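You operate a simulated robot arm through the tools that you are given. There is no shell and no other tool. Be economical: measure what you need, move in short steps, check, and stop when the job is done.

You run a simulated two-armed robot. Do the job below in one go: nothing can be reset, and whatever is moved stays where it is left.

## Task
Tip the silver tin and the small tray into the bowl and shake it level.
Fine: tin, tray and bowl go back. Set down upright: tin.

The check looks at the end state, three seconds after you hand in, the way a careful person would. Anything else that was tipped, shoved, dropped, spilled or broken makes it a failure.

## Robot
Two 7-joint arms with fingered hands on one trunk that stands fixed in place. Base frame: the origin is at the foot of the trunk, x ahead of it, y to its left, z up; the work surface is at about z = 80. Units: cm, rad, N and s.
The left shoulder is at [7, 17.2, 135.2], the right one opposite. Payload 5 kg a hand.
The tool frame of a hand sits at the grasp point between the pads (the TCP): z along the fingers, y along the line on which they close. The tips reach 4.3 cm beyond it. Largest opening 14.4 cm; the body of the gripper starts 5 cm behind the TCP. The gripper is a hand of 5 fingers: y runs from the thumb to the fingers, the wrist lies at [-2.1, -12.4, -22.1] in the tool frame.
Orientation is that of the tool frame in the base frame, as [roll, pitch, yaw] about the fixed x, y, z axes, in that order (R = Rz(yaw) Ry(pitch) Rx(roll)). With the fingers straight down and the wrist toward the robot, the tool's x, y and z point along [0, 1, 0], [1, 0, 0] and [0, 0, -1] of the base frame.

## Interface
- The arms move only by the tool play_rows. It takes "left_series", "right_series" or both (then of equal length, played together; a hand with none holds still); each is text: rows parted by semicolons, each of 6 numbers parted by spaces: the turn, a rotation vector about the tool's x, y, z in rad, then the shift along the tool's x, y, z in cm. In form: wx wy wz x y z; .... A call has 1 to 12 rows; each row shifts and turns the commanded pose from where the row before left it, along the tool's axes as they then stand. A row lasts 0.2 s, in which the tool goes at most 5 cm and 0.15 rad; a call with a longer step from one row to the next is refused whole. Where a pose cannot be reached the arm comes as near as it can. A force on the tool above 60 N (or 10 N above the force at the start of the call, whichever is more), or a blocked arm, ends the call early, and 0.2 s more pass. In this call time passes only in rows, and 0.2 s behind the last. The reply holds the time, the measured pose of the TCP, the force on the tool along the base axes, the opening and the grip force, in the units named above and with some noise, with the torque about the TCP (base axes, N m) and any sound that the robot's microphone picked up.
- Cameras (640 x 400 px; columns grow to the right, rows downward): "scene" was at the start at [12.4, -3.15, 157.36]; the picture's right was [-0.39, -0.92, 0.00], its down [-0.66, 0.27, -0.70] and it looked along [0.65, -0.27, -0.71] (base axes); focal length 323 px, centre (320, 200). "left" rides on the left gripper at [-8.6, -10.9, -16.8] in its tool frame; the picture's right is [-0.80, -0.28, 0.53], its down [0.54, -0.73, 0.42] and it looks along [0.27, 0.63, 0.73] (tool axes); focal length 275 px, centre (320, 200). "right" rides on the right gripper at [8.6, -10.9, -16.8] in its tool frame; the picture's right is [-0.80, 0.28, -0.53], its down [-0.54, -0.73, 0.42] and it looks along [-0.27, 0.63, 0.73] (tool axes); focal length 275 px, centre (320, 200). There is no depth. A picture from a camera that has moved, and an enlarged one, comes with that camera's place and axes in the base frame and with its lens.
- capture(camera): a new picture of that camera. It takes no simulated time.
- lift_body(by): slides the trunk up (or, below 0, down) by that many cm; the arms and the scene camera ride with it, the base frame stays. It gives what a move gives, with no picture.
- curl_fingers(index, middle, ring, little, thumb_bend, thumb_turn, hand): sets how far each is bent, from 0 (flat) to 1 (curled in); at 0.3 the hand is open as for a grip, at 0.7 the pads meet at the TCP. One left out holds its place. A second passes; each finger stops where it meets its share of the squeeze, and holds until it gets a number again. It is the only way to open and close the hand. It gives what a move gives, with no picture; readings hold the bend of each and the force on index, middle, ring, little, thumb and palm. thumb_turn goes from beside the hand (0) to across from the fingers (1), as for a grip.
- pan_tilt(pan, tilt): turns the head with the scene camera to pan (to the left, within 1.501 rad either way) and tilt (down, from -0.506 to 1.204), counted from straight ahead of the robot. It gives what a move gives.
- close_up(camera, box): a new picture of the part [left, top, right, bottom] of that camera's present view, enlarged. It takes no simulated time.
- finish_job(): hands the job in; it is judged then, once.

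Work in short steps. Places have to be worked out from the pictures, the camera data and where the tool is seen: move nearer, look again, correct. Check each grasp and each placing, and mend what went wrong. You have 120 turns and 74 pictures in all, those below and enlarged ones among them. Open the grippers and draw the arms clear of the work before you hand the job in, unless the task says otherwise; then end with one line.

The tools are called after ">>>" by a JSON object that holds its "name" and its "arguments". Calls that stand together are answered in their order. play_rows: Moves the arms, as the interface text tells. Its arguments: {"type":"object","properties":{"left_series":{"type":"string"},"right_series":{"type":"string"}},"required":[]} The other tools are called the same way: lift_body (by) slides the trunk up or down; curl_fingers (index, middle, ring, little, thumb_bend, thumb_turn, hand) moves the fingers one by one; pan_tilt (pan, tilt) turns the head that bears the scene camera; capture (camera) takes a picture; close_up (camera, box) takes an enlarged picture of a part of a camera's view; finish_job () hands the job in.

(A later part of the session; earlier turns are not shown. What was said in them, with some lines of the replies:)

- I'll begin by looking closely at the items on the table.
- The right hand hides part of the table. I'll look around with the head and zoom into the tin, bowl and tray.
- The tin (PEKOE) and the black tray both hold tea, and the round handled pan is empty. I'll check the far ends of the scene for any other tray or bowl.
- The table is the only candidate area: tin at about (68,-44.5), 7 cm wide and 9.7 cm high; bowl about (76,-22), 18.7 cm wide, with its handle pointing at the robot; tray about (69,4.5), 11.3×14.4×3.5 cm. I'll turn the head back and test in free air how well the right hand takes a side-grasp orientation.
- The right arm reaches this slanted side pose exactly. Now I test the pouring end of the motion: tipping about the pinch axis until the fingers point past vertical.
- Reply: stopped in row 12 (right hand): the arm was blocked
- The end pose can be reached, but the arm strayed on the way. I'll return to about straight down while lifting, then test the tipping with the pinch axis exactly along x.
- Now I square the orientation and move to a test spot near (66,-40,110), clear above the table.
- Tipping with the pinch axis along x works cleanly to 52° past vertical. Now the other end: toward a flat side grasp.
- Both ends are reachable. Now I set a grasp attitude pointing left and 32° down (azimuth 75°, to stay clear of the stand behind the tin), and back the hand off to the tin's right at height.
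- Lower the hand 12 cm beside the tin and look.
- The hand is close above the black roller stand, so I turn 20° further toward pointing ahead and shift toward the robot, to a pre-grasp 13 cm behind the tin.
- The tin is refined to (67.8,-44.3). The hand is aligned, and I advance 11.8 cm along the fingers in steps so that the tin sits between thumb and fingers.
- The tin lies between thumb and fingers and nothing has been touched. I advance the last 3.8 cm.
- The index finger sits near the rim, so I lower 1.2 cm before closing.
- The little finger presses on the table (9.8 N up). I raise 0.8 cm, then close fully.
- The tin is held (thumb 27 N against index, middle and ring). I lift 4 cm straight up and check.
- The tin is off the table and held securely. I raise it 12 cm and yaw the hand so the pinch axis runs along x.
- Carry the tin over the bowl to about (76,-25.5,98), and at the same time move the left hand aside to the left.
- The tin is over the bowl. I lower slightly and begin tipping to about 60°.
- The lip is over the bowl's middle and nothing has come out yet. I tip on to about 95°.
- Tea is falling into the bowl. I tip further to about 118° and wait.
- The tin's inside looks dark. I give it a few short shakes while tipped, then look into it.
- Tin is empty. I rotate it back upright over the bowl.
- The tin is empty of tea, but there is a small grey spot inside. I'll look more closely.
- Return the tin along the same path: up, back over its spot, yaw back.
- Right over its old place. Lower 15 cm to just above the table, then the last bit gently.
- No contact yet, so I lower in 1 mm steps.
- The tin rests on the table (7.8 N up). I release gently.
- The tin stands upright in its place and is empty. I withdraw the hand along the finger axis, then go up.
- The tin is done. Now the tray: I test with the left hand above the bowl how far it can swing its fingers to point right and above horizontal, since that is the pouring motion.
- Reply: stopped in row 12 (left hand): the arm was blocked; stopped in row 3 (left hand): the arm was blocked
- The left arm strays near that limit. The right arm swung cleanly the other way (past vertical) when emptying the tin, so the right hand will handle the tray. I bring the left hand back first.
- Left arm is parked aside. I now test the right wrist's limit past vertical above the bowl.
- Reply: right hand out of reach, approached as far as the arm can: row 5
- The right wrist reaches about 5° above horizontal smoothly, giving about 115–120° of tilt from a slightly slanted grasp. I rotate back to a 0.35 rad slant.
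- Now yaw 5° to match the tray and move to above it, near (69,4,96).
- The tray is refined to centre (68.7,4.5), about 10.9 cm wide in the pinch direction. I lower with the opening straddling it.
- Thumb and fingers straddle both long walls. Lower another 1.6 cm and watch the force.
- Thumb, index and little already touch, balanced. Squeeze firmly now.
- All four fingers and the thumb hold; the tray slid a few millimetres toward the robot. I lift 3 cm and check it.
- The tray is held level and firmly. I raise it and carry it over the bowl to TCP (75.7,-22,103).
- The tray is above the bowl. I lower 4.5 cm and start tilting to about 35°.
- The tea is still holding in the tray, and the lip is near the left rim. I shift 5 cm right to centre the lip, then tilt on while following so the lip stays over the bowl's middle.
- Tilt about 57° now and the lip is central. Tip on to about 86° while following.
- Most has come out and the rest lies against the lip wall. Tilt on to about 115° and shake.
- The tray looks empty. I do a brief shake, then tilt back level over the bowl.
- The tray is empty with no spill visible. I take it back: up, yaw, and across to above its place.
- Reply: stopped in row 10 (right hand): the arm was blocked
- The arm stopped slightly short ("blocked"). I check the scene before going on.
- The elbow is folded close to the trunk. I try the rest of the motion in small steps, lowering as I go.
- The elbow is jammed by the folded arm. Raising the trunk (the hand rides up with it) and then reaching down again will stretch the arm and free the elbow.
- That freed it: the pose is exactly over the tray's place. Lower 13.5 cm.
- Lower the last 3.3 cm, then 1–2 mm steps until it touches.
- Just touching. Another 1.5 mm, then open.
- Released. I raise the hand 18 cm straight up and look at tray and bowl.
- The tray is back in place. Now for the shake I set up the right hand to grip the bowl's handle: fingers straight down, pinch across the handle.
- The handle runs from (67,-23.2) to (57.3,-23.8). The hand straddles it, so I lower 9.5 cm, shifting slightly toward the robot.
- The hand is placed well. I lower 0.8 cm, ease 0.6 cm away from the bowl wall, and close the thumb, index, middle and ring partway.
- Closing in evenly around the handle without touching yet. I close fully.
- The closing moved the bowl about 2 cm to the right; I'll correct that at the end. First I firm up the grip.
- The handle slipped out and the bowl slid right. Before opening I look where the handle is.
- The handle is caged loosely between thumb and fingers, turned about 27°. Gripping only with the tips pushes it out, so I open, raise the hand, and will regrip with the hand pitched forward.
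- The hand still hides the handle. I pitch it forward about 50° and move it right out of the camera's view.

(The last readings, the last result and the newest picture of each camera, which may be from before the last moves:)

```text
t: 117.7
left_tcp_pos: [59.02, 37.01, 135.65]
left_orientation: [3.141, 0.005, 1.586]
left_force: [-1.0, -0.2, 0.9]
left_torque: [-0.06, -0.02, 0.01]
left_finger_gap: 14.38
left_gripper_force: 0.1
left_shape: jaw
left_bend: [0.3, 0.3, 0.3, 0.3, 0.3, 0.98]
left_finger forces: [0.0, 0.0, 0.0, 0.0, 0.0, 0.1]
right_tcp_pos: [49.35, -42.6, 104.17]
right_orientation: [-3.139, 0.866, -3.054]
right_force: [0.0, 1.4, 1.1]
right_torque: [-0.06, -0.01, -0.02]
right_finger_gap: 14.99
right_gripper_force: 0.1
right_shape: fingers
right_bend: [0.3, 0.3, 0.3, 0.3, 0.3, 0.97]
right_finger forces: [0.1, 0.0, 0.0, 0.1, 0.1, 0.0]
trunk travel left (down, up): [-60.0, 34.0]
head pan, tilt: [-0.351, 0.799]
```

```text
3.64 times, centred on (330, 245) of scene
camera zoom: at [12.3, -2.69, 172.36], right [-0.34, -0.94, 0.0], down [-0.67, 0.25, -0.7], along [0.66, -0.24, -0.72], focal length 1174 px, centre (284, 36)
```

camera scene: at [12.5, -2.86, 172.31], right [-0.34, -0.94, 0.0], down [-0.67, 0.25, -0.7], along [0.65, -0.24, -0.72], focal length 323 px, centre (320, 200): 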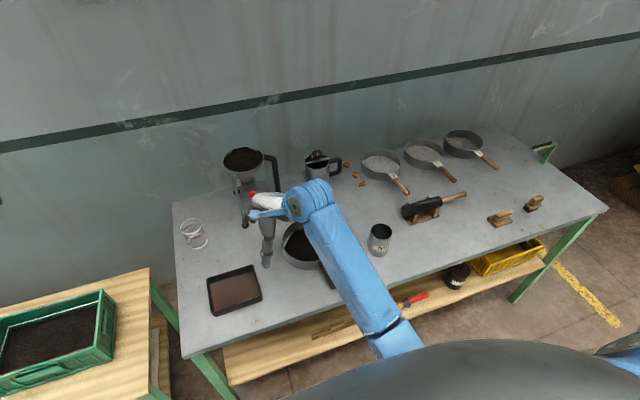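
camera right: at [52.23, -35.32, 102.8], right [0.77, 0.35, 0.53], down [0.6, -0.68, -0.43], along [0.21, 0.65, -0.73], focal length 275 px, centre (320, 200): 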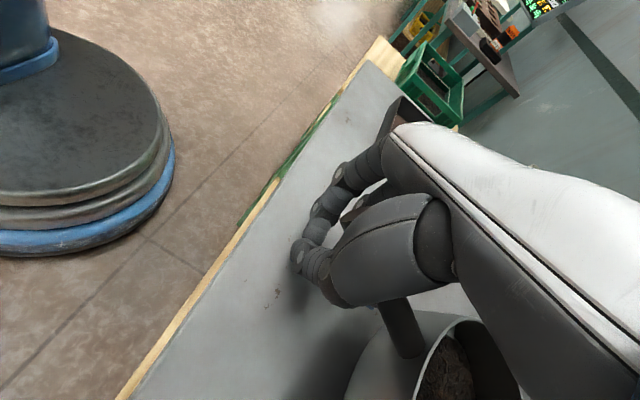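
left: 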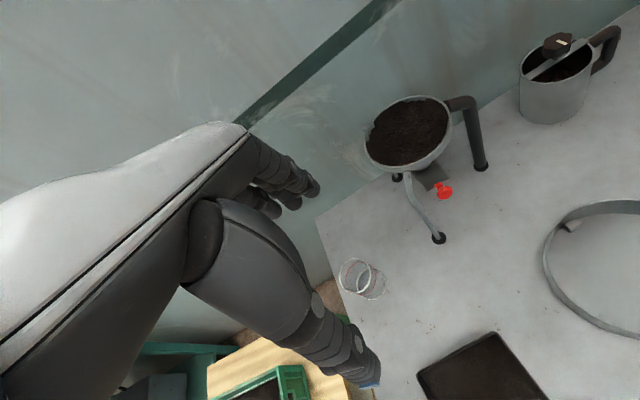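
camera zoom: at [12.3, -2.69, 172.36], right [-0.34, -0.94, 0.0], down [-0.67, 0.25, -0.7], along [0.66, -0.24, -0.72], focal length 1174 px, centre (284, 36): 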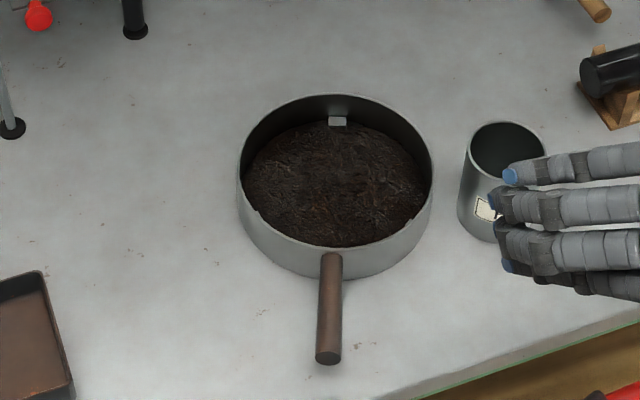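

Clear view: the tea already lies nearly flat and nothing is spilled. The bowl is now at about (74.2,-30.5), its handle running from (66.5,-27.1) to (57,-23). I align the pitched hand with the handle and move above it.

>>> {"name": "play_rows", "arguments": {"right_series": "0.0947 0 0.0805 0 0 0;0.0947 0 0.0805 0 0 0;0.0947 0 0.0805 0 0 0;0.0947 0 0.0805 0 0 0;0 0 0 -0.47 4.2 0.56;0 0 0 -0.47 4.2 0.56;0 0 0 -0.47 4.2 0.56;0 0 0 -0.47 4.2 0.56;0 0 0 -0.47 4.2 0.56;0 0 0 2.3 0 1.95;0 0 0 2.3 0 1.95;0 0 0 0 0 0"}}

```text
t: 120.3
left_tcp_pos: [59.27, 37.03, 135.5]
left_orientation: [-3.141, 0.007, 1.584]
left_force: [-0.1, -0.3, -0.6]
left_torque: [0.01, 0.04, -0.03]
left_finger_gap: 14.38
left_gripper_force: 0.2
left_shape: jaw
left_bend: [0.3, 0.3, 0.3, 0.3, 0.3, 0.98]
left_finger forces: [0.0, 0.0, 0.0, 0.1, 0.1, 0.0]
right_tcp_pos: [61.3, -24.94, 97.99]
right_orientation: [-3.135, 0.866, 2.735]
right_force: [0.6, -0.2, -0.3]
right_torque: [0.02, -0.03, -0.03]
right_finger_gap: 14.95
right_gripper_force: 0.1
right_shape: fingers
right_bend: [0.3, 0.3, 0.3, 0.3, 0.3, 0.98]
right_finger forces: [0.1, 0.0, 0.0, 0.0, 0.1, 0.0]
trunk travel left (down, up): [-60.0, 34.0]
head pan, tilt: [-0.351, 0.799]
```

Lower to just above the table around the handle.

>>> {"name": "play_rows", "arguments": {"right_series": "0 0 0 2.5 0 2.13;0 0 0 2.5 0 2.13;0 0 0 2.5 0 2.13;0 0 0 1.3 0 1.1;0 0 0 0 0 0"}}

>>> {"name": "close_up", "arguments": {"camera": "scene", "box": [250, 190, 410, 300]}}

```text
t: 121.5
left_tcp_pos: [59.3, 36.92, 135.59]
left_orientation: [3.139, 0.006, 1.584]
left_force: [0.3, -0.1, -0.5]
left_torque: [-0.01, 0.01, 0.01]
left_finger_gap: 14.38
left_gripper_force: 0.0
left_shape: jaw
left_bend: [0.3, 0.3, 0.3, 0.3, 0.3, 0.98]
left_finger forces: [0.0, 0.0, 0.1, 0.0, 0.0, 0.0]
right_tcp_pos: [60.95, -24.76, 86.45]
right_orientation: [-3.14, 0.867, 2.732]
right_force: [-0.7, 0.5, 1.2]
right_torque: [0.0, -0.04, -0.03]
right_finger_gap: 14.97
right_gripper_force: 0.1
right_shape: fingers
right_bend: [0.3, 0.3, 0.3, 0.3, 0.3, 0.98]
right_finger forces: [0.0, 0.0, 0.0, 0.0, 0.0, 0.1]
trunk travel left (down, up): [-60.0, 34.0]
head pan, tilt: [-0.351, 0.799]
```

```text
3.64 times, centred on (330, 245) of scene
camera zoom: at [12.5, -2.76, 172.31], right [-0.34, -0.94, 0.0], down [-0.67, 0.25, -0.7], along [0.65, -0.24, -0.72], focal length 1174 px, centre (284, 36)
```

zoom: 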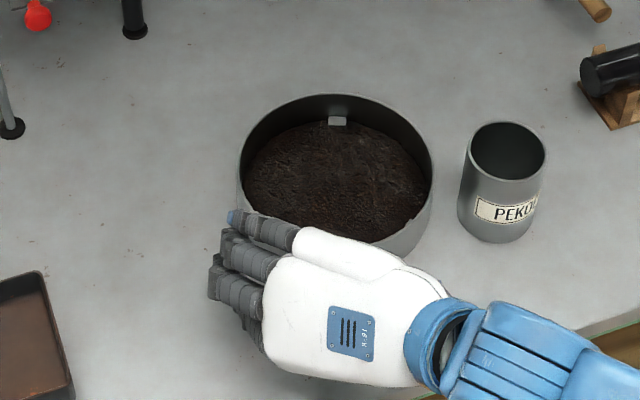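

The hand sits well around the handle, clear of bowl and tin. I close index, middle and thumb in stages.

>>> {"name": "curl_fingers", "arguments": {"hand": "right", "index": 0.63, "middle": 0.63, "thumb_bend": 0.63}}

>>> {"name": "curl_fingers", "arguments": {"hand": "right", "index": 0.69, "middle": 0.69, "thumb_bend": 0.69}}

```text
t: 122.5
left_tcp_pos: [59.21, 36.9, 135.59]
left_orientation: [3.141, 0.006, 1.586]
left_force: [-0.2, -0.6, 0.7]
left_torque: [-0.01, -0.03, 0.01]
left_finger_gap: 14.37
left_gripper_force: 0.0
left_shape: jaw
left_bend: [0.3, 0.3, 0.3, 0.3, 0.3, 0.98]
left_finger forces: [0.0, 0.0, 0.0, 0.0, 0.0, 0.0]
right_tcp_pos: [61.01, -24.68, 86.44]
right_orientation: [3.141, 0.865, 2.729]
right_force: [0.2, 0.6, 0.0]
right_torque: [-0.03, 0.01, 0.05]
right_finger_gap: 3.24
right_gripper_force: 0.1
right_shape: fingers
right_bend: [0.63, 0.63, 0.3, 0.3, 0.63, 0.98]
right_finger forces: [0.1, 0.0, 0.0, 0.1, 0.0, 0.0]
trunk travel left (down, up): [-60.0, 34.0]
head pan, tilt: [-0.351, 0.799]
```

```text
t: 123.5
left_tcp_pos: [59.31, 36.8, 135.62]
left_orientation: [3.14, 0.006, 1.584]
left_force: [0.4, 0.5, 0.0]
left_torque: [0.02, 0.02, 0.0]
left_finger_gap: 14.39
left_gripper_force: 0.0
left_shape: jaw
left_bend: [0.3, 0.3, 0.3, 0.3, 0.3, 0.98]
left_finger forces: [0.0, 0.0, 0.0, 0.1, 0.1, 0.0]
right_tcp_pos: [61.08, -24.82, 86.43]
right_orientation: [-3.141, 0.866, 2.73]
right_force: [0.9, 0.6, -0.2]
right_torque: [0.02, -0.03, 0.01]
right_finger_gap: 2.22
right_gripper_force: 3.6
right_shape: fingers
right_bend: [0.66, 0.68, 0.3, 0.3, 0.66, 0.97]
right_finger forces: [3.8, 0.8, 0.0, 0.0, 3.9, 0.1]
trunk travel left (down, up): [-60.0, 34.0]
head pan, tilt: [-0.351, 0.799]
```

Good contact at a 2.2 cm gap, which matches the handle. Squeeze more.

>>> {"name": "curl_fingers", "arguments": {"hand": "right", "index": 0.8, "middle": 0.8, "ring": 0.6, "thumb_bend": 0.8}}

>>> {"name": "close_up", "arguments": {"camera": "scene", "box": [250, 190, 410, 300]}}

```text
t: 124.5
left_tcp_pos: [59.25, 36.96, 135.59]
left_orientation: [3.139, 0.006, 1.586]
left_force: [-0.7, -0.3, 0.9]
left_torque: [0.01, -0.01, 0.0]
left_finger_gap: 14.37
left_gripper_force: 0.1
left_shape: jaw
left_bend: [0.3, 0.3, 0.3, 0.3, 0.3, 0.98]
left_finger forces: [0.1, 0.0, 0.1, 0.0, 0.0, 0.0]
right_tcp_pos: [61.03, -24.75, 86.41]
right_orientation: [-3.141, 0.865, 2.73]
right_force: [1.0, 0.8, 1.3]
right_torque: [-0.03, -0.12, 0.17]
right_finger_gap: 1.96
right_gripper_force: 19.3
right_shape: fingers
right_bend: [0.63, 0.67, 0.6, 0.3, 0.71, 0.96]
right_finger forces: [10.8, 8.9, 0.0, 0.0, 19.0, 0.0]
trunk travel left (down, up): [-60.0, 34.0]
head pan, tilt: [-0.351, 0.799]
```

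```text
3.64 times, centred on (330, 245) of scene
camera zoom: at [12.49, -2.75, 172.31], right [-0.34, -0.94, 0.0], down [-0.67, 0.25, -0.7], along [0.65, -0.24, -0.72], focal length 1174 px, centre (284, 36)
```

zoom: 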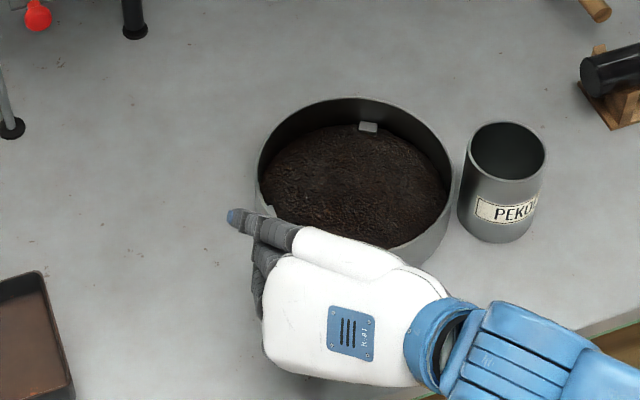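

The grip is now solid (index and middle 20 N against the thumb's 19 N). The bowl is close to the tin, so I first swing it left about the hand by 0.61 rad, back to its original heading and place.

>>> {"name": "play_rows", "arguments": {"right_series": "-0.0465 0 -0.0395 0 0.14 0;-0.0465 0 -0.0395 0 0.14 0;-0.0465 0 -0.0395 0 0.14 0;-0.0465 0 -0.0395 0 0.14 0;-0.0465 0 -0.0395 0 0.14 0;-0.0465 0 -0.0395 0 0.14 0;-0.0465 0 -0.0395 0 0.14 0;-0.0465 0 -0.0395 0 0.14 0;-0.0465 0 -0.0395 0 0.14 0;-0.0465 0 -0.0395 0 0.14 0;0 0 0 0 0 0"}}

>>> {"name": "close_up", "arguments": {"camera": "scene", "box": [230, 190, 390, 300]}}

```text
t: 126.9
left_tcp_pos: [59.09, 36.81, 135.52]
left_orientation: [3.139, 0.006, 1.585]
left_force: [-0.5, -0.3, -0.1]
left_torque: [0.0, -0.03, -0.01]
left_finger_gap: 14.38
left_gripper_force: 0.0
left_shape: jaw
left_bend: [0.3, 0.3, 0.3, 0.3, 0.3, 0.98]
left_finger forces: [0.1, 0.1, 0.0, 0.0, 0.0, 0.0]
right_tcp_pos: [61.36, -23.52, 86.45]
right_orientation: [-3.138, 0.866, -2.942]
right_force: [2.7, -2.5, 8.4]
right_torque: [-0.11, -0.32, -0.24]
right_finger_gap: 1.97
right_gripper_force: 23.3
right_shape: fingers
right_bend: [0.62, 0.71, 0.6, 0.3, 0.73, 0.96]
right_finger forces: [13.2, 10.8, 0.0, 0.0, 21.5, 0.0]
trunk travel left (down, up): [-60.0, 34.0]
head pan, tilt: [-0.351, 0.799]
```

```text
3.64 times, centred on (310, 245) of scene
camera zoom: at [12.4, -2.79, 172.32], right [-0.34, -0.94, 0.0], down [-0.67, 0.25, -0.7], along [0.66, -0.24, -0.72], focal length 1174 px, centre (356, 36)
```

zoom: 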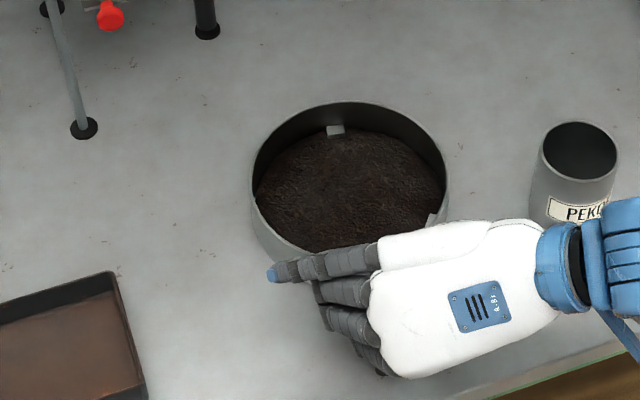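

The bowl followed most of the way, to about (75.5,-25.3). Now the shake: short quick strokes along and across the handle, with the bowl flat on the table.

>>> {"name": "play_rows", "arguments": {"right_series": "0 0 0 -0.97 0 1.14;0 0 0 1.94 0 -2.28;0 0 0 -1.94 0 2.28;0 0 0 1.94 0 -2.28;0 0 0 -1.94 0 2.28;0 0 0 0.97 0 -1.14;0 0 0 0 1.2 0;0 0 0 0 -2.2 0;0 0 0 0 2.2 0;0 0 0 0 -2.2 0;0 0 0 0 2.2 0;0 0 0 0 -1.2 0"}}

>>> {"name": "play_rows", "arguments": {"right_series": "0 0 0 -0.97 0 1.14;0 0 0 1.94 0 -2.28;0 0 0 -1.94 0 2.28;0 0 0 1.94 0 -2.28;0 0 0 -1.94 0 2.28;0 0 0 1.94 0 -2.28;0 0 0 -0.97 0 1.14;0 0 0 0 1.2 0;0 0 0 0 -2.2 0;0 0 0 0 2.2 0;0 0 0 0 -1.2 0;0 0 0 0 0 0"}}

>>> {"name": "close_up", "arguments": {"camera": "scene", "box": [230, 190, 390, 300]}}

```text
t: 129.5
left_tcp_pos: [59.14, 37.02, 135.6]
left_orientation: [3.14, 0.006, 1.585]
left_force: [0.3, 0.3, -0.1]
left_torque: [-0.01, 0.02, -0.01]
left_finger_gap: 14.38
left_gripper_force: 0.1
left_shape: jaw
left_bend: [0.3, 0.3, 0.3, 0.3, 0.3, 0.98]
left_finger forces: [0.0, 0.0, 0.0, 0.0, 0.0, 0.0]
right_tcp_pos: [61.26, -23.41, 86.36]
right_orientation: [3.141, 0.864, -2.946]
right_force: [0.8, 2.4, 4.3]
right_torque: [0.04, -0.23, 0.13]
right_finger_gap: 1.93
right_gripper_force: 21.1
right_shape: fingers
right_bend: [0.62, 0.71, 0.6, 0.3, 0.73, 0.96]
right_finger forces: [12.1, 11.7, 0.0, 0.0, 18.6, 0.1]
trunk travel left (down, up): [-60.0, 34.0]
head pan, tilt: [-0.351, 0.799]
```

```text
t: 132.1
left_tcp_pos: [59.14, 36.82, 135.63]
left_orientation: [3.14, 0.005, 1.584]
left_force: [0.2, -0.2, -0.1]
left_torque: [0.04, 0.0, -0.02]
left_finger_gap: 14.37
left_gripper_force: 0.1
left_shape: jaw
left_bend: [0.3, 0.3, 0.3, 0.3, 0.3, 0.98]
left_finger forces: [0.0, 0.1, 0.0, 0.0, 0.0, 0.0]
right_tcp_pos: [61.18, -23.39, 86.39]
right_orientation: [-3.139, 0.863, -2.941]
right_force: [-0.1, 1.8, 3.2]
right_torque: [0.02, -0.18, 0.14]
right_finger_gap: 1.89
right_gripper_force: 20.8
right_shape: fingers
right_bend: [0.62, 0.71, 0.6, 0.3, 0.73, 0.96]
right_finger forces: [12.0, 11.1, 0.0, 0.1, 18.1, 0.0]
trunk travel left (down, up): [-60.0, 34.0]
head pan, tilt: [-0.351, 0.799]
```

```text
3.64 times, centred on (310, 245) of scene
camera zoom: at [12.44, -2.81, 172.31], right [-0.34, -0.94, 0.0], down [-0.67, 0.25, -0.7], along [0.65, -0.24, -0.72], focal length 1174 px, centre (356, 36)
```

zoom: 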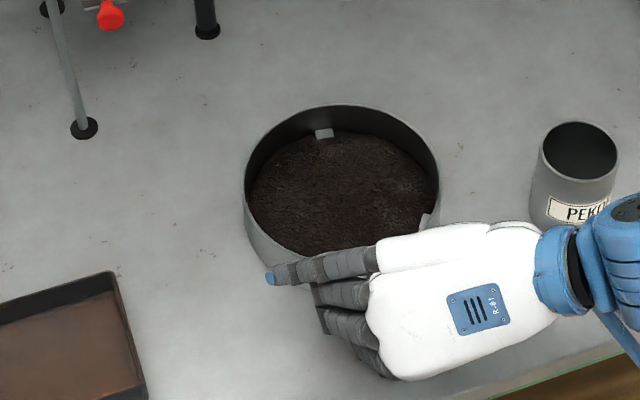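

The tea surface is flat now. I swing the bowl the last ~10° left to its original heading and place.

>>> {"name": "play_rows", "arguments": {"right_series": "-0.0381 0 -0.0324 0 0 0;-0.0381 0 -0.0324 0 0 0;-0.0381 0 -0.0324 0 0 0;-0.0381 0 -0.0324 0 0 0;-0.0381 0 -0.0324 0 0 0;-0.0381 0 -0.0324 0 0 0;0 0 0 0 0 0"}}

>>> {"name": "close_up", "arguments": {"camera": "scene", "box": [230, 190, 390, 300]}}

```text
t: 133.7
left_tcp_pos: [59.33, 36.85, 135.68]
left_orientation: [3.139, 0.006, 1.585]
left_force: [-0.6, 0.7, 0.4]
left_torque: [0.0, 0.01, 0.03]
left_finger_gap: 14.36
left_gripper_force: 0.1
left_shape: jaw
left_bend: [0.3, 0.3, 0.3, 0.3, 0.3, 0.98]
left_finger forces: [0.0, 0.0, 0.1, 0.0, 0.0, 0.0]
right_tcp_pos: [61.33, -23.52, 86.39]
right_orientation: [-3.14, 0.865, -2.644]
right_force: [0.8, -0.3, -1.6]
right_torque: [-0.13, -0.05, -0.16]
right_finger_gap: 1.93
right_gripper_force: 20.9
right_shape: fingers
right_bend: [0.62, 0.71, 0.6, 0.3, 0.73, 0.95]
right_finger forces: [14.3, 6.7, 0.0, 0.0, 20.1, 0.0]
trunk travel left (down, up): [-60.0, 34.0]
head pan, tilt: [-0.351, 0.799]
```

```text
3.64 times, centred on (310, 245) of scene
camera zoom: at [12.52, -2.79, 172.31], right [-0.34, -0.94, 0.0], down [-0.67, 0.25, -0.7], along [0.65, -0.24, -0.72], focal length 1174 px, centre (356, 36)
```

zoom: 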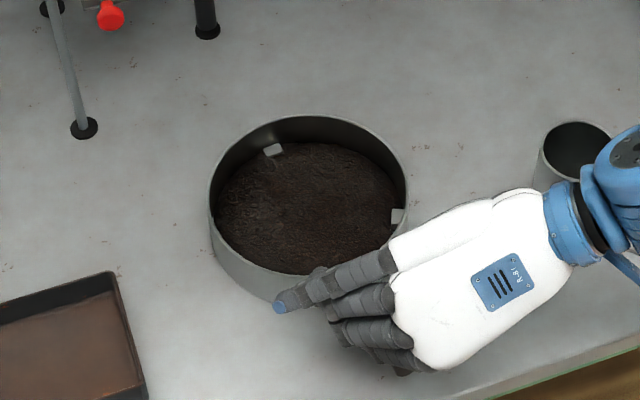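

Heading matches the original; comparing with the earlier pictures, the bowl is about 1.2 cm too near and 1.5 cm too far left. I nudge it by that and check.

>>> {"name": "play_rows", "arguments": {"right_series": "0 0 0 -0.07 -0.5 0.09;0 0 0 -0.07 -0.5 0.09;0 0 0 -0.07 -0.5 0.09;0 0 0 -0.03 -0.4 0.03;0 0 0 0 0 0"}}

>>> {"name": "curl_fingers", "arguments": {"hand": "right", "index": 0.6, "middle": 0.6, "ring": 0.5, "thumb_bend": 0.6}}

>>> {"name": "curl_fingers", "arguments": {"hand": "right", "index": 0.3, "middle": 0.3, "ring": 0.3, "thumb_bend": 0.3}}

```text
t: 134.9
left_tcp_pos: [59.23, 37.03, 135.55]
left_orientation: [3.139, 0.005, 1.585]
left_force: [-0.4, 0.0, -0.2]
left_torque: [0.03, -0.02, -0.03]
left_finger_gap: 14.39
left_gripper_force: 0.1
left_shape: jaw
left_bend: [0.3, 0.3, 0.3, 0.3, 0.3, 0.98]
left_finger forces: [0.0, 0.0, 0.0, 0.0, 0.1, 0.1]
right_tcp_pos: [62.62, -25.02, 86.33]
right_orientation: [3.141, 0.864, -2.644]
right_force: [-0.3, 2.2, 1.0]
right_torque: [0.04, -0.13, 0.14]
right_finger_gap: 1.9
right_gripper_force: 20.3
right_shape: fingers
right_bend: [0.62, 0.71, 0.6, 0.3, 0.73, 0.95]
right_finger forces: [11.2, 11.1, 0.0, 0.0, 18.2, 0.0]
trunk travel left (down, up): [-60.0, 34.0]
head pan, tilt: [-0.351, 0.799]
```

```text
t: 135.9
left_tcp_pos: [59.25, 36.89, 135.61]
left_orientation: [3.139, 0.006, 1.586]
left_force: [-0.1, -0.9, -0.4]
left_torque: [0.01, -0.03, 0.01]
left_finger_gap: 14.39
left_gripper_force: 0.1
left_shape: jaw
left_bend: [0.3, 0.3, 0.3, 0.3, 0.3, 0.98]
left_finger forces: [0.0, 0.0, 0.0, 0.1, 0.1, 0.0]
right_tcp_pos: [62.48, -24.87, 86.37]
right_orientation: [-3.141, 0.864, -2.645]
right_force: [0.0, -0.9, 0.4]
right_torque: [0.0, -0.02, 0.01]
right_finger_gap: 4.22
right_gripper_force: 0.0
right_shape: fingers
right_bend: [0.6, 0.6, 0.5, 0.3, 0.6, 0.97]
right_finger forces: [0.0, 0.1, 0.1, 0.0, 0.0, 0.1]
trunk travel left (down, up): [-60.0, 34.0]
head pan, tilt: [-0.351, 0.799]
```

```text
t: 136.9
left_tcp_pos: [59.18, 36.82, 135.59]
left_orientation: [3.14, 0.007, 1.585]
left_force: [0.1, 0.1, 0.8]
left_torque: [-0.03, -0.04, 0.01]
left_finger_gap: 14.38
left_gripper_force: 0.1
left_shape: jaw
left_bend: [0.3, 0.3, 0.3, 0.3, 0.3, 0.98]
left_finger forces: [0.1, 0.0, 0.1, 0.0, 0.0, 0.0]
right_tcp_pos: [62.49, -24.93, 86.4]
right_orientation: [-3.141, 0.865, -2.644]
right_force: [0.5, -0.3, 0.0]
right_torque: [0.01, -0.04, -0.01]
right_finger_gap: 14.9
right_gripper_force: 0.1
right_shape: fingers
right_bend: [0.3, 0.3, 0.3, 0.3, 0.3, 0.97]
right_finger forces: [0.0, 0.0, 0.0, 0.1, 0.0, 0.0]
trunk travel left (down, up): [-60.0, 34.0]
head pan, tilt: [-0.351, 0.799]
```

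Released. I lift the hand straight up, then draw it back to the right.

>>> {"name": "play_rows", "arguments": {"right_series": "0 0 0 -1.5 0 -1.3;0 0 0 -2.29 0 -1.94;0 0 0 -2.29 0 -1.94;0 0 0 -2.29 0 -1.94;0 0 0 -2.29 0 -1.94;0 0 0 2 -2.5 -2.4;0 0 0 2 -2.5 -2.4;0 0 0 2 -2.5 -2.4;0 0 0 2 -2.5 -2.4;0 0 0 2 -2.5 -2.4"}}

>>> {"name": "capture", "arguments": {"camera": "scene"}}

```text
t: 139.1
left_tcp_pos: [59.18, 36.81, 135.71]
left_orientation: [3.14, 0.003, 1.585]
left_force: [0.0, -0.7, -0.4]
left_torque: [-0.01, -0.06, 0.02]
left_finger_gap: 14.38
left_gripper_force: 0.0
left_shape: jaw
left_bend: [0.3, 0.3, 0.3, 0.3, 0.3, 0.98]
left_finger forces: [0.0, 0.0, 0.0, 0.1, 0.0, 0.1]
right_tcp_pos: [54.79, -43.57, 100.66]
right_orientation: [3.14, 0.868, -2.645]
right_force: [-0.1, -0.3, -0.2]
right_torque: [0.03, 0.01, 0.01]
right_finger_gap: 14.92
right_gripper_force: 0.1
right_shape: fingers
right_bend: [0.3, 0.3, 0.3, 0.3, 0.3, 0.98]
right_finger forces: [0.0, 0.0, 0.1, 0.0, 0.0, 0.0]
trunk travel left (down, up): [-60.0, 34.0]
head pan, tilt: [-0.351, 0.799]
```

```text
3 pictures are left
camera scene: at [12.39, -2.93, 172.32], right [-0.34, -0.94, 0.0], down [-0.67, 0.25, -0.7], along [0.66, -0.24, -0.72], focal length 323 px, centre (320, 200)
```

scene: 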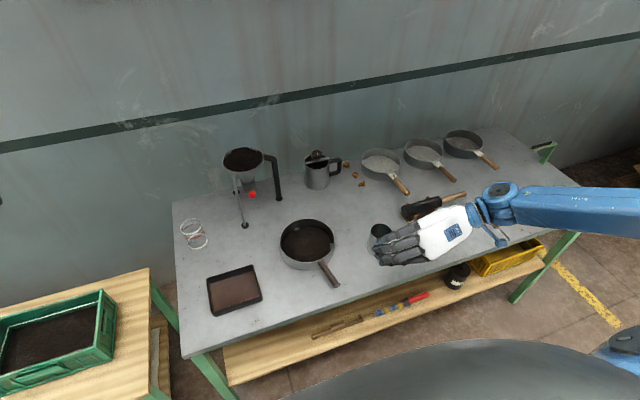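

The bowl is back with its handle in the original direction. I raise the right hand further clear of the tin, then take a close look at the bowl and tin.

>>> {"name": "play_rows", "arguments": {"right_series": "0 0 0 -2.29 0 -1.94;0 0 0 -2.29 0 -1.94;0 0 0 -2.29 0 -1.94;0 0 0 -2.29 0 -1.94;0 0 0 2 -3 -2.4;0 0 0 2 -3 -2.4;0 0 0 2 -3 -2.4;0 0 0 2 -3 -2.4"}}

>>> {"name": "close_up", "arguments": {"camera": "scene", "box": [260, 200, 410, 300]}}

```text
t: 140.9
left_tcp_pos: [59.2, 36.73, 135.64]
left_orientation: [3.14, 0.005, 1.585]
left_force: [0.1, -0.9, 0.3]
left_torque: [0.02, -0.05, 0.03]
left_finger_gap: 14.37
left_gripper_force: 0.0
left_shape: jaw
left_bend: [0.3, 0.3, 0.3, 0.3, 0.3, 0.98]
left_finger forces: [0.1, 0.0, 0.0, 0.1, 0.1, 0.0]
right_tcp_pos: [49.65, -59.95, 112.76]
right_orientation: [-3.141, 0.865, -2.645]
right_force: [-0.1, 0.1, -0.3]
right_torque: [0.02, -0.04, -0.02]
right_finger_gap: 14.93
right_gripper_force: 0.0
right_shape: fingers
right_bend: [0.3, 0.3, 0.3, 0.3, 0.3, 0.98]
right_finger forces: [0.0, 0.0, 0.0, 0.1, 0.0, 0.0]
trunk travel left (down, up): [-60.0, 34.0]
head pan, tilt: [-0.351, 0.799]
```

```text
4.00 times, centred on (335, 250) of scene
camera zoom: at [12.43, -2.92, 172.31], right [-0.34, -0.94, 0.0], down [-0.67, 0.25, -0.7], along [0.66, -0.24, -0.72], focal length 1291 px, centre (260, 0)
```

zoom: 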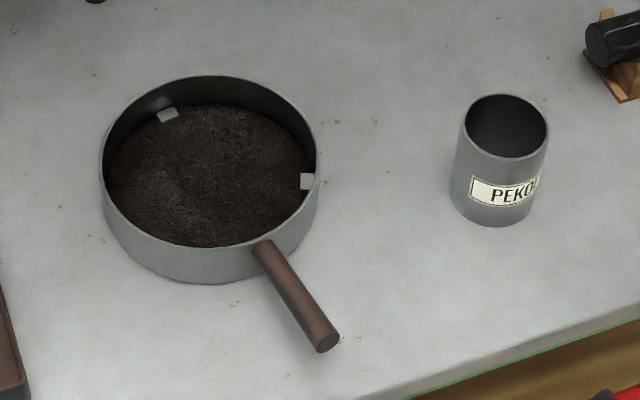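

The bowl is within about 1 cm of its old place with the tea flat from wall to wall. The tin stands upright and empty, the tray is back, nothing is spilled, and both hands are open and clear, so I hand in.

>>> {"name": "finish_job", "arguments": {}}

```text
The job is handed in.
```

The tin and the tray are emptied into the bowl, and the tea is shaken level as far as the pictures show. The tin (upright) and tray are back. The bowl slid about 9 cm while I was gripping it. I moved it back to within about 1 cm and 5° of where it started, and no spill shows in the pictures.
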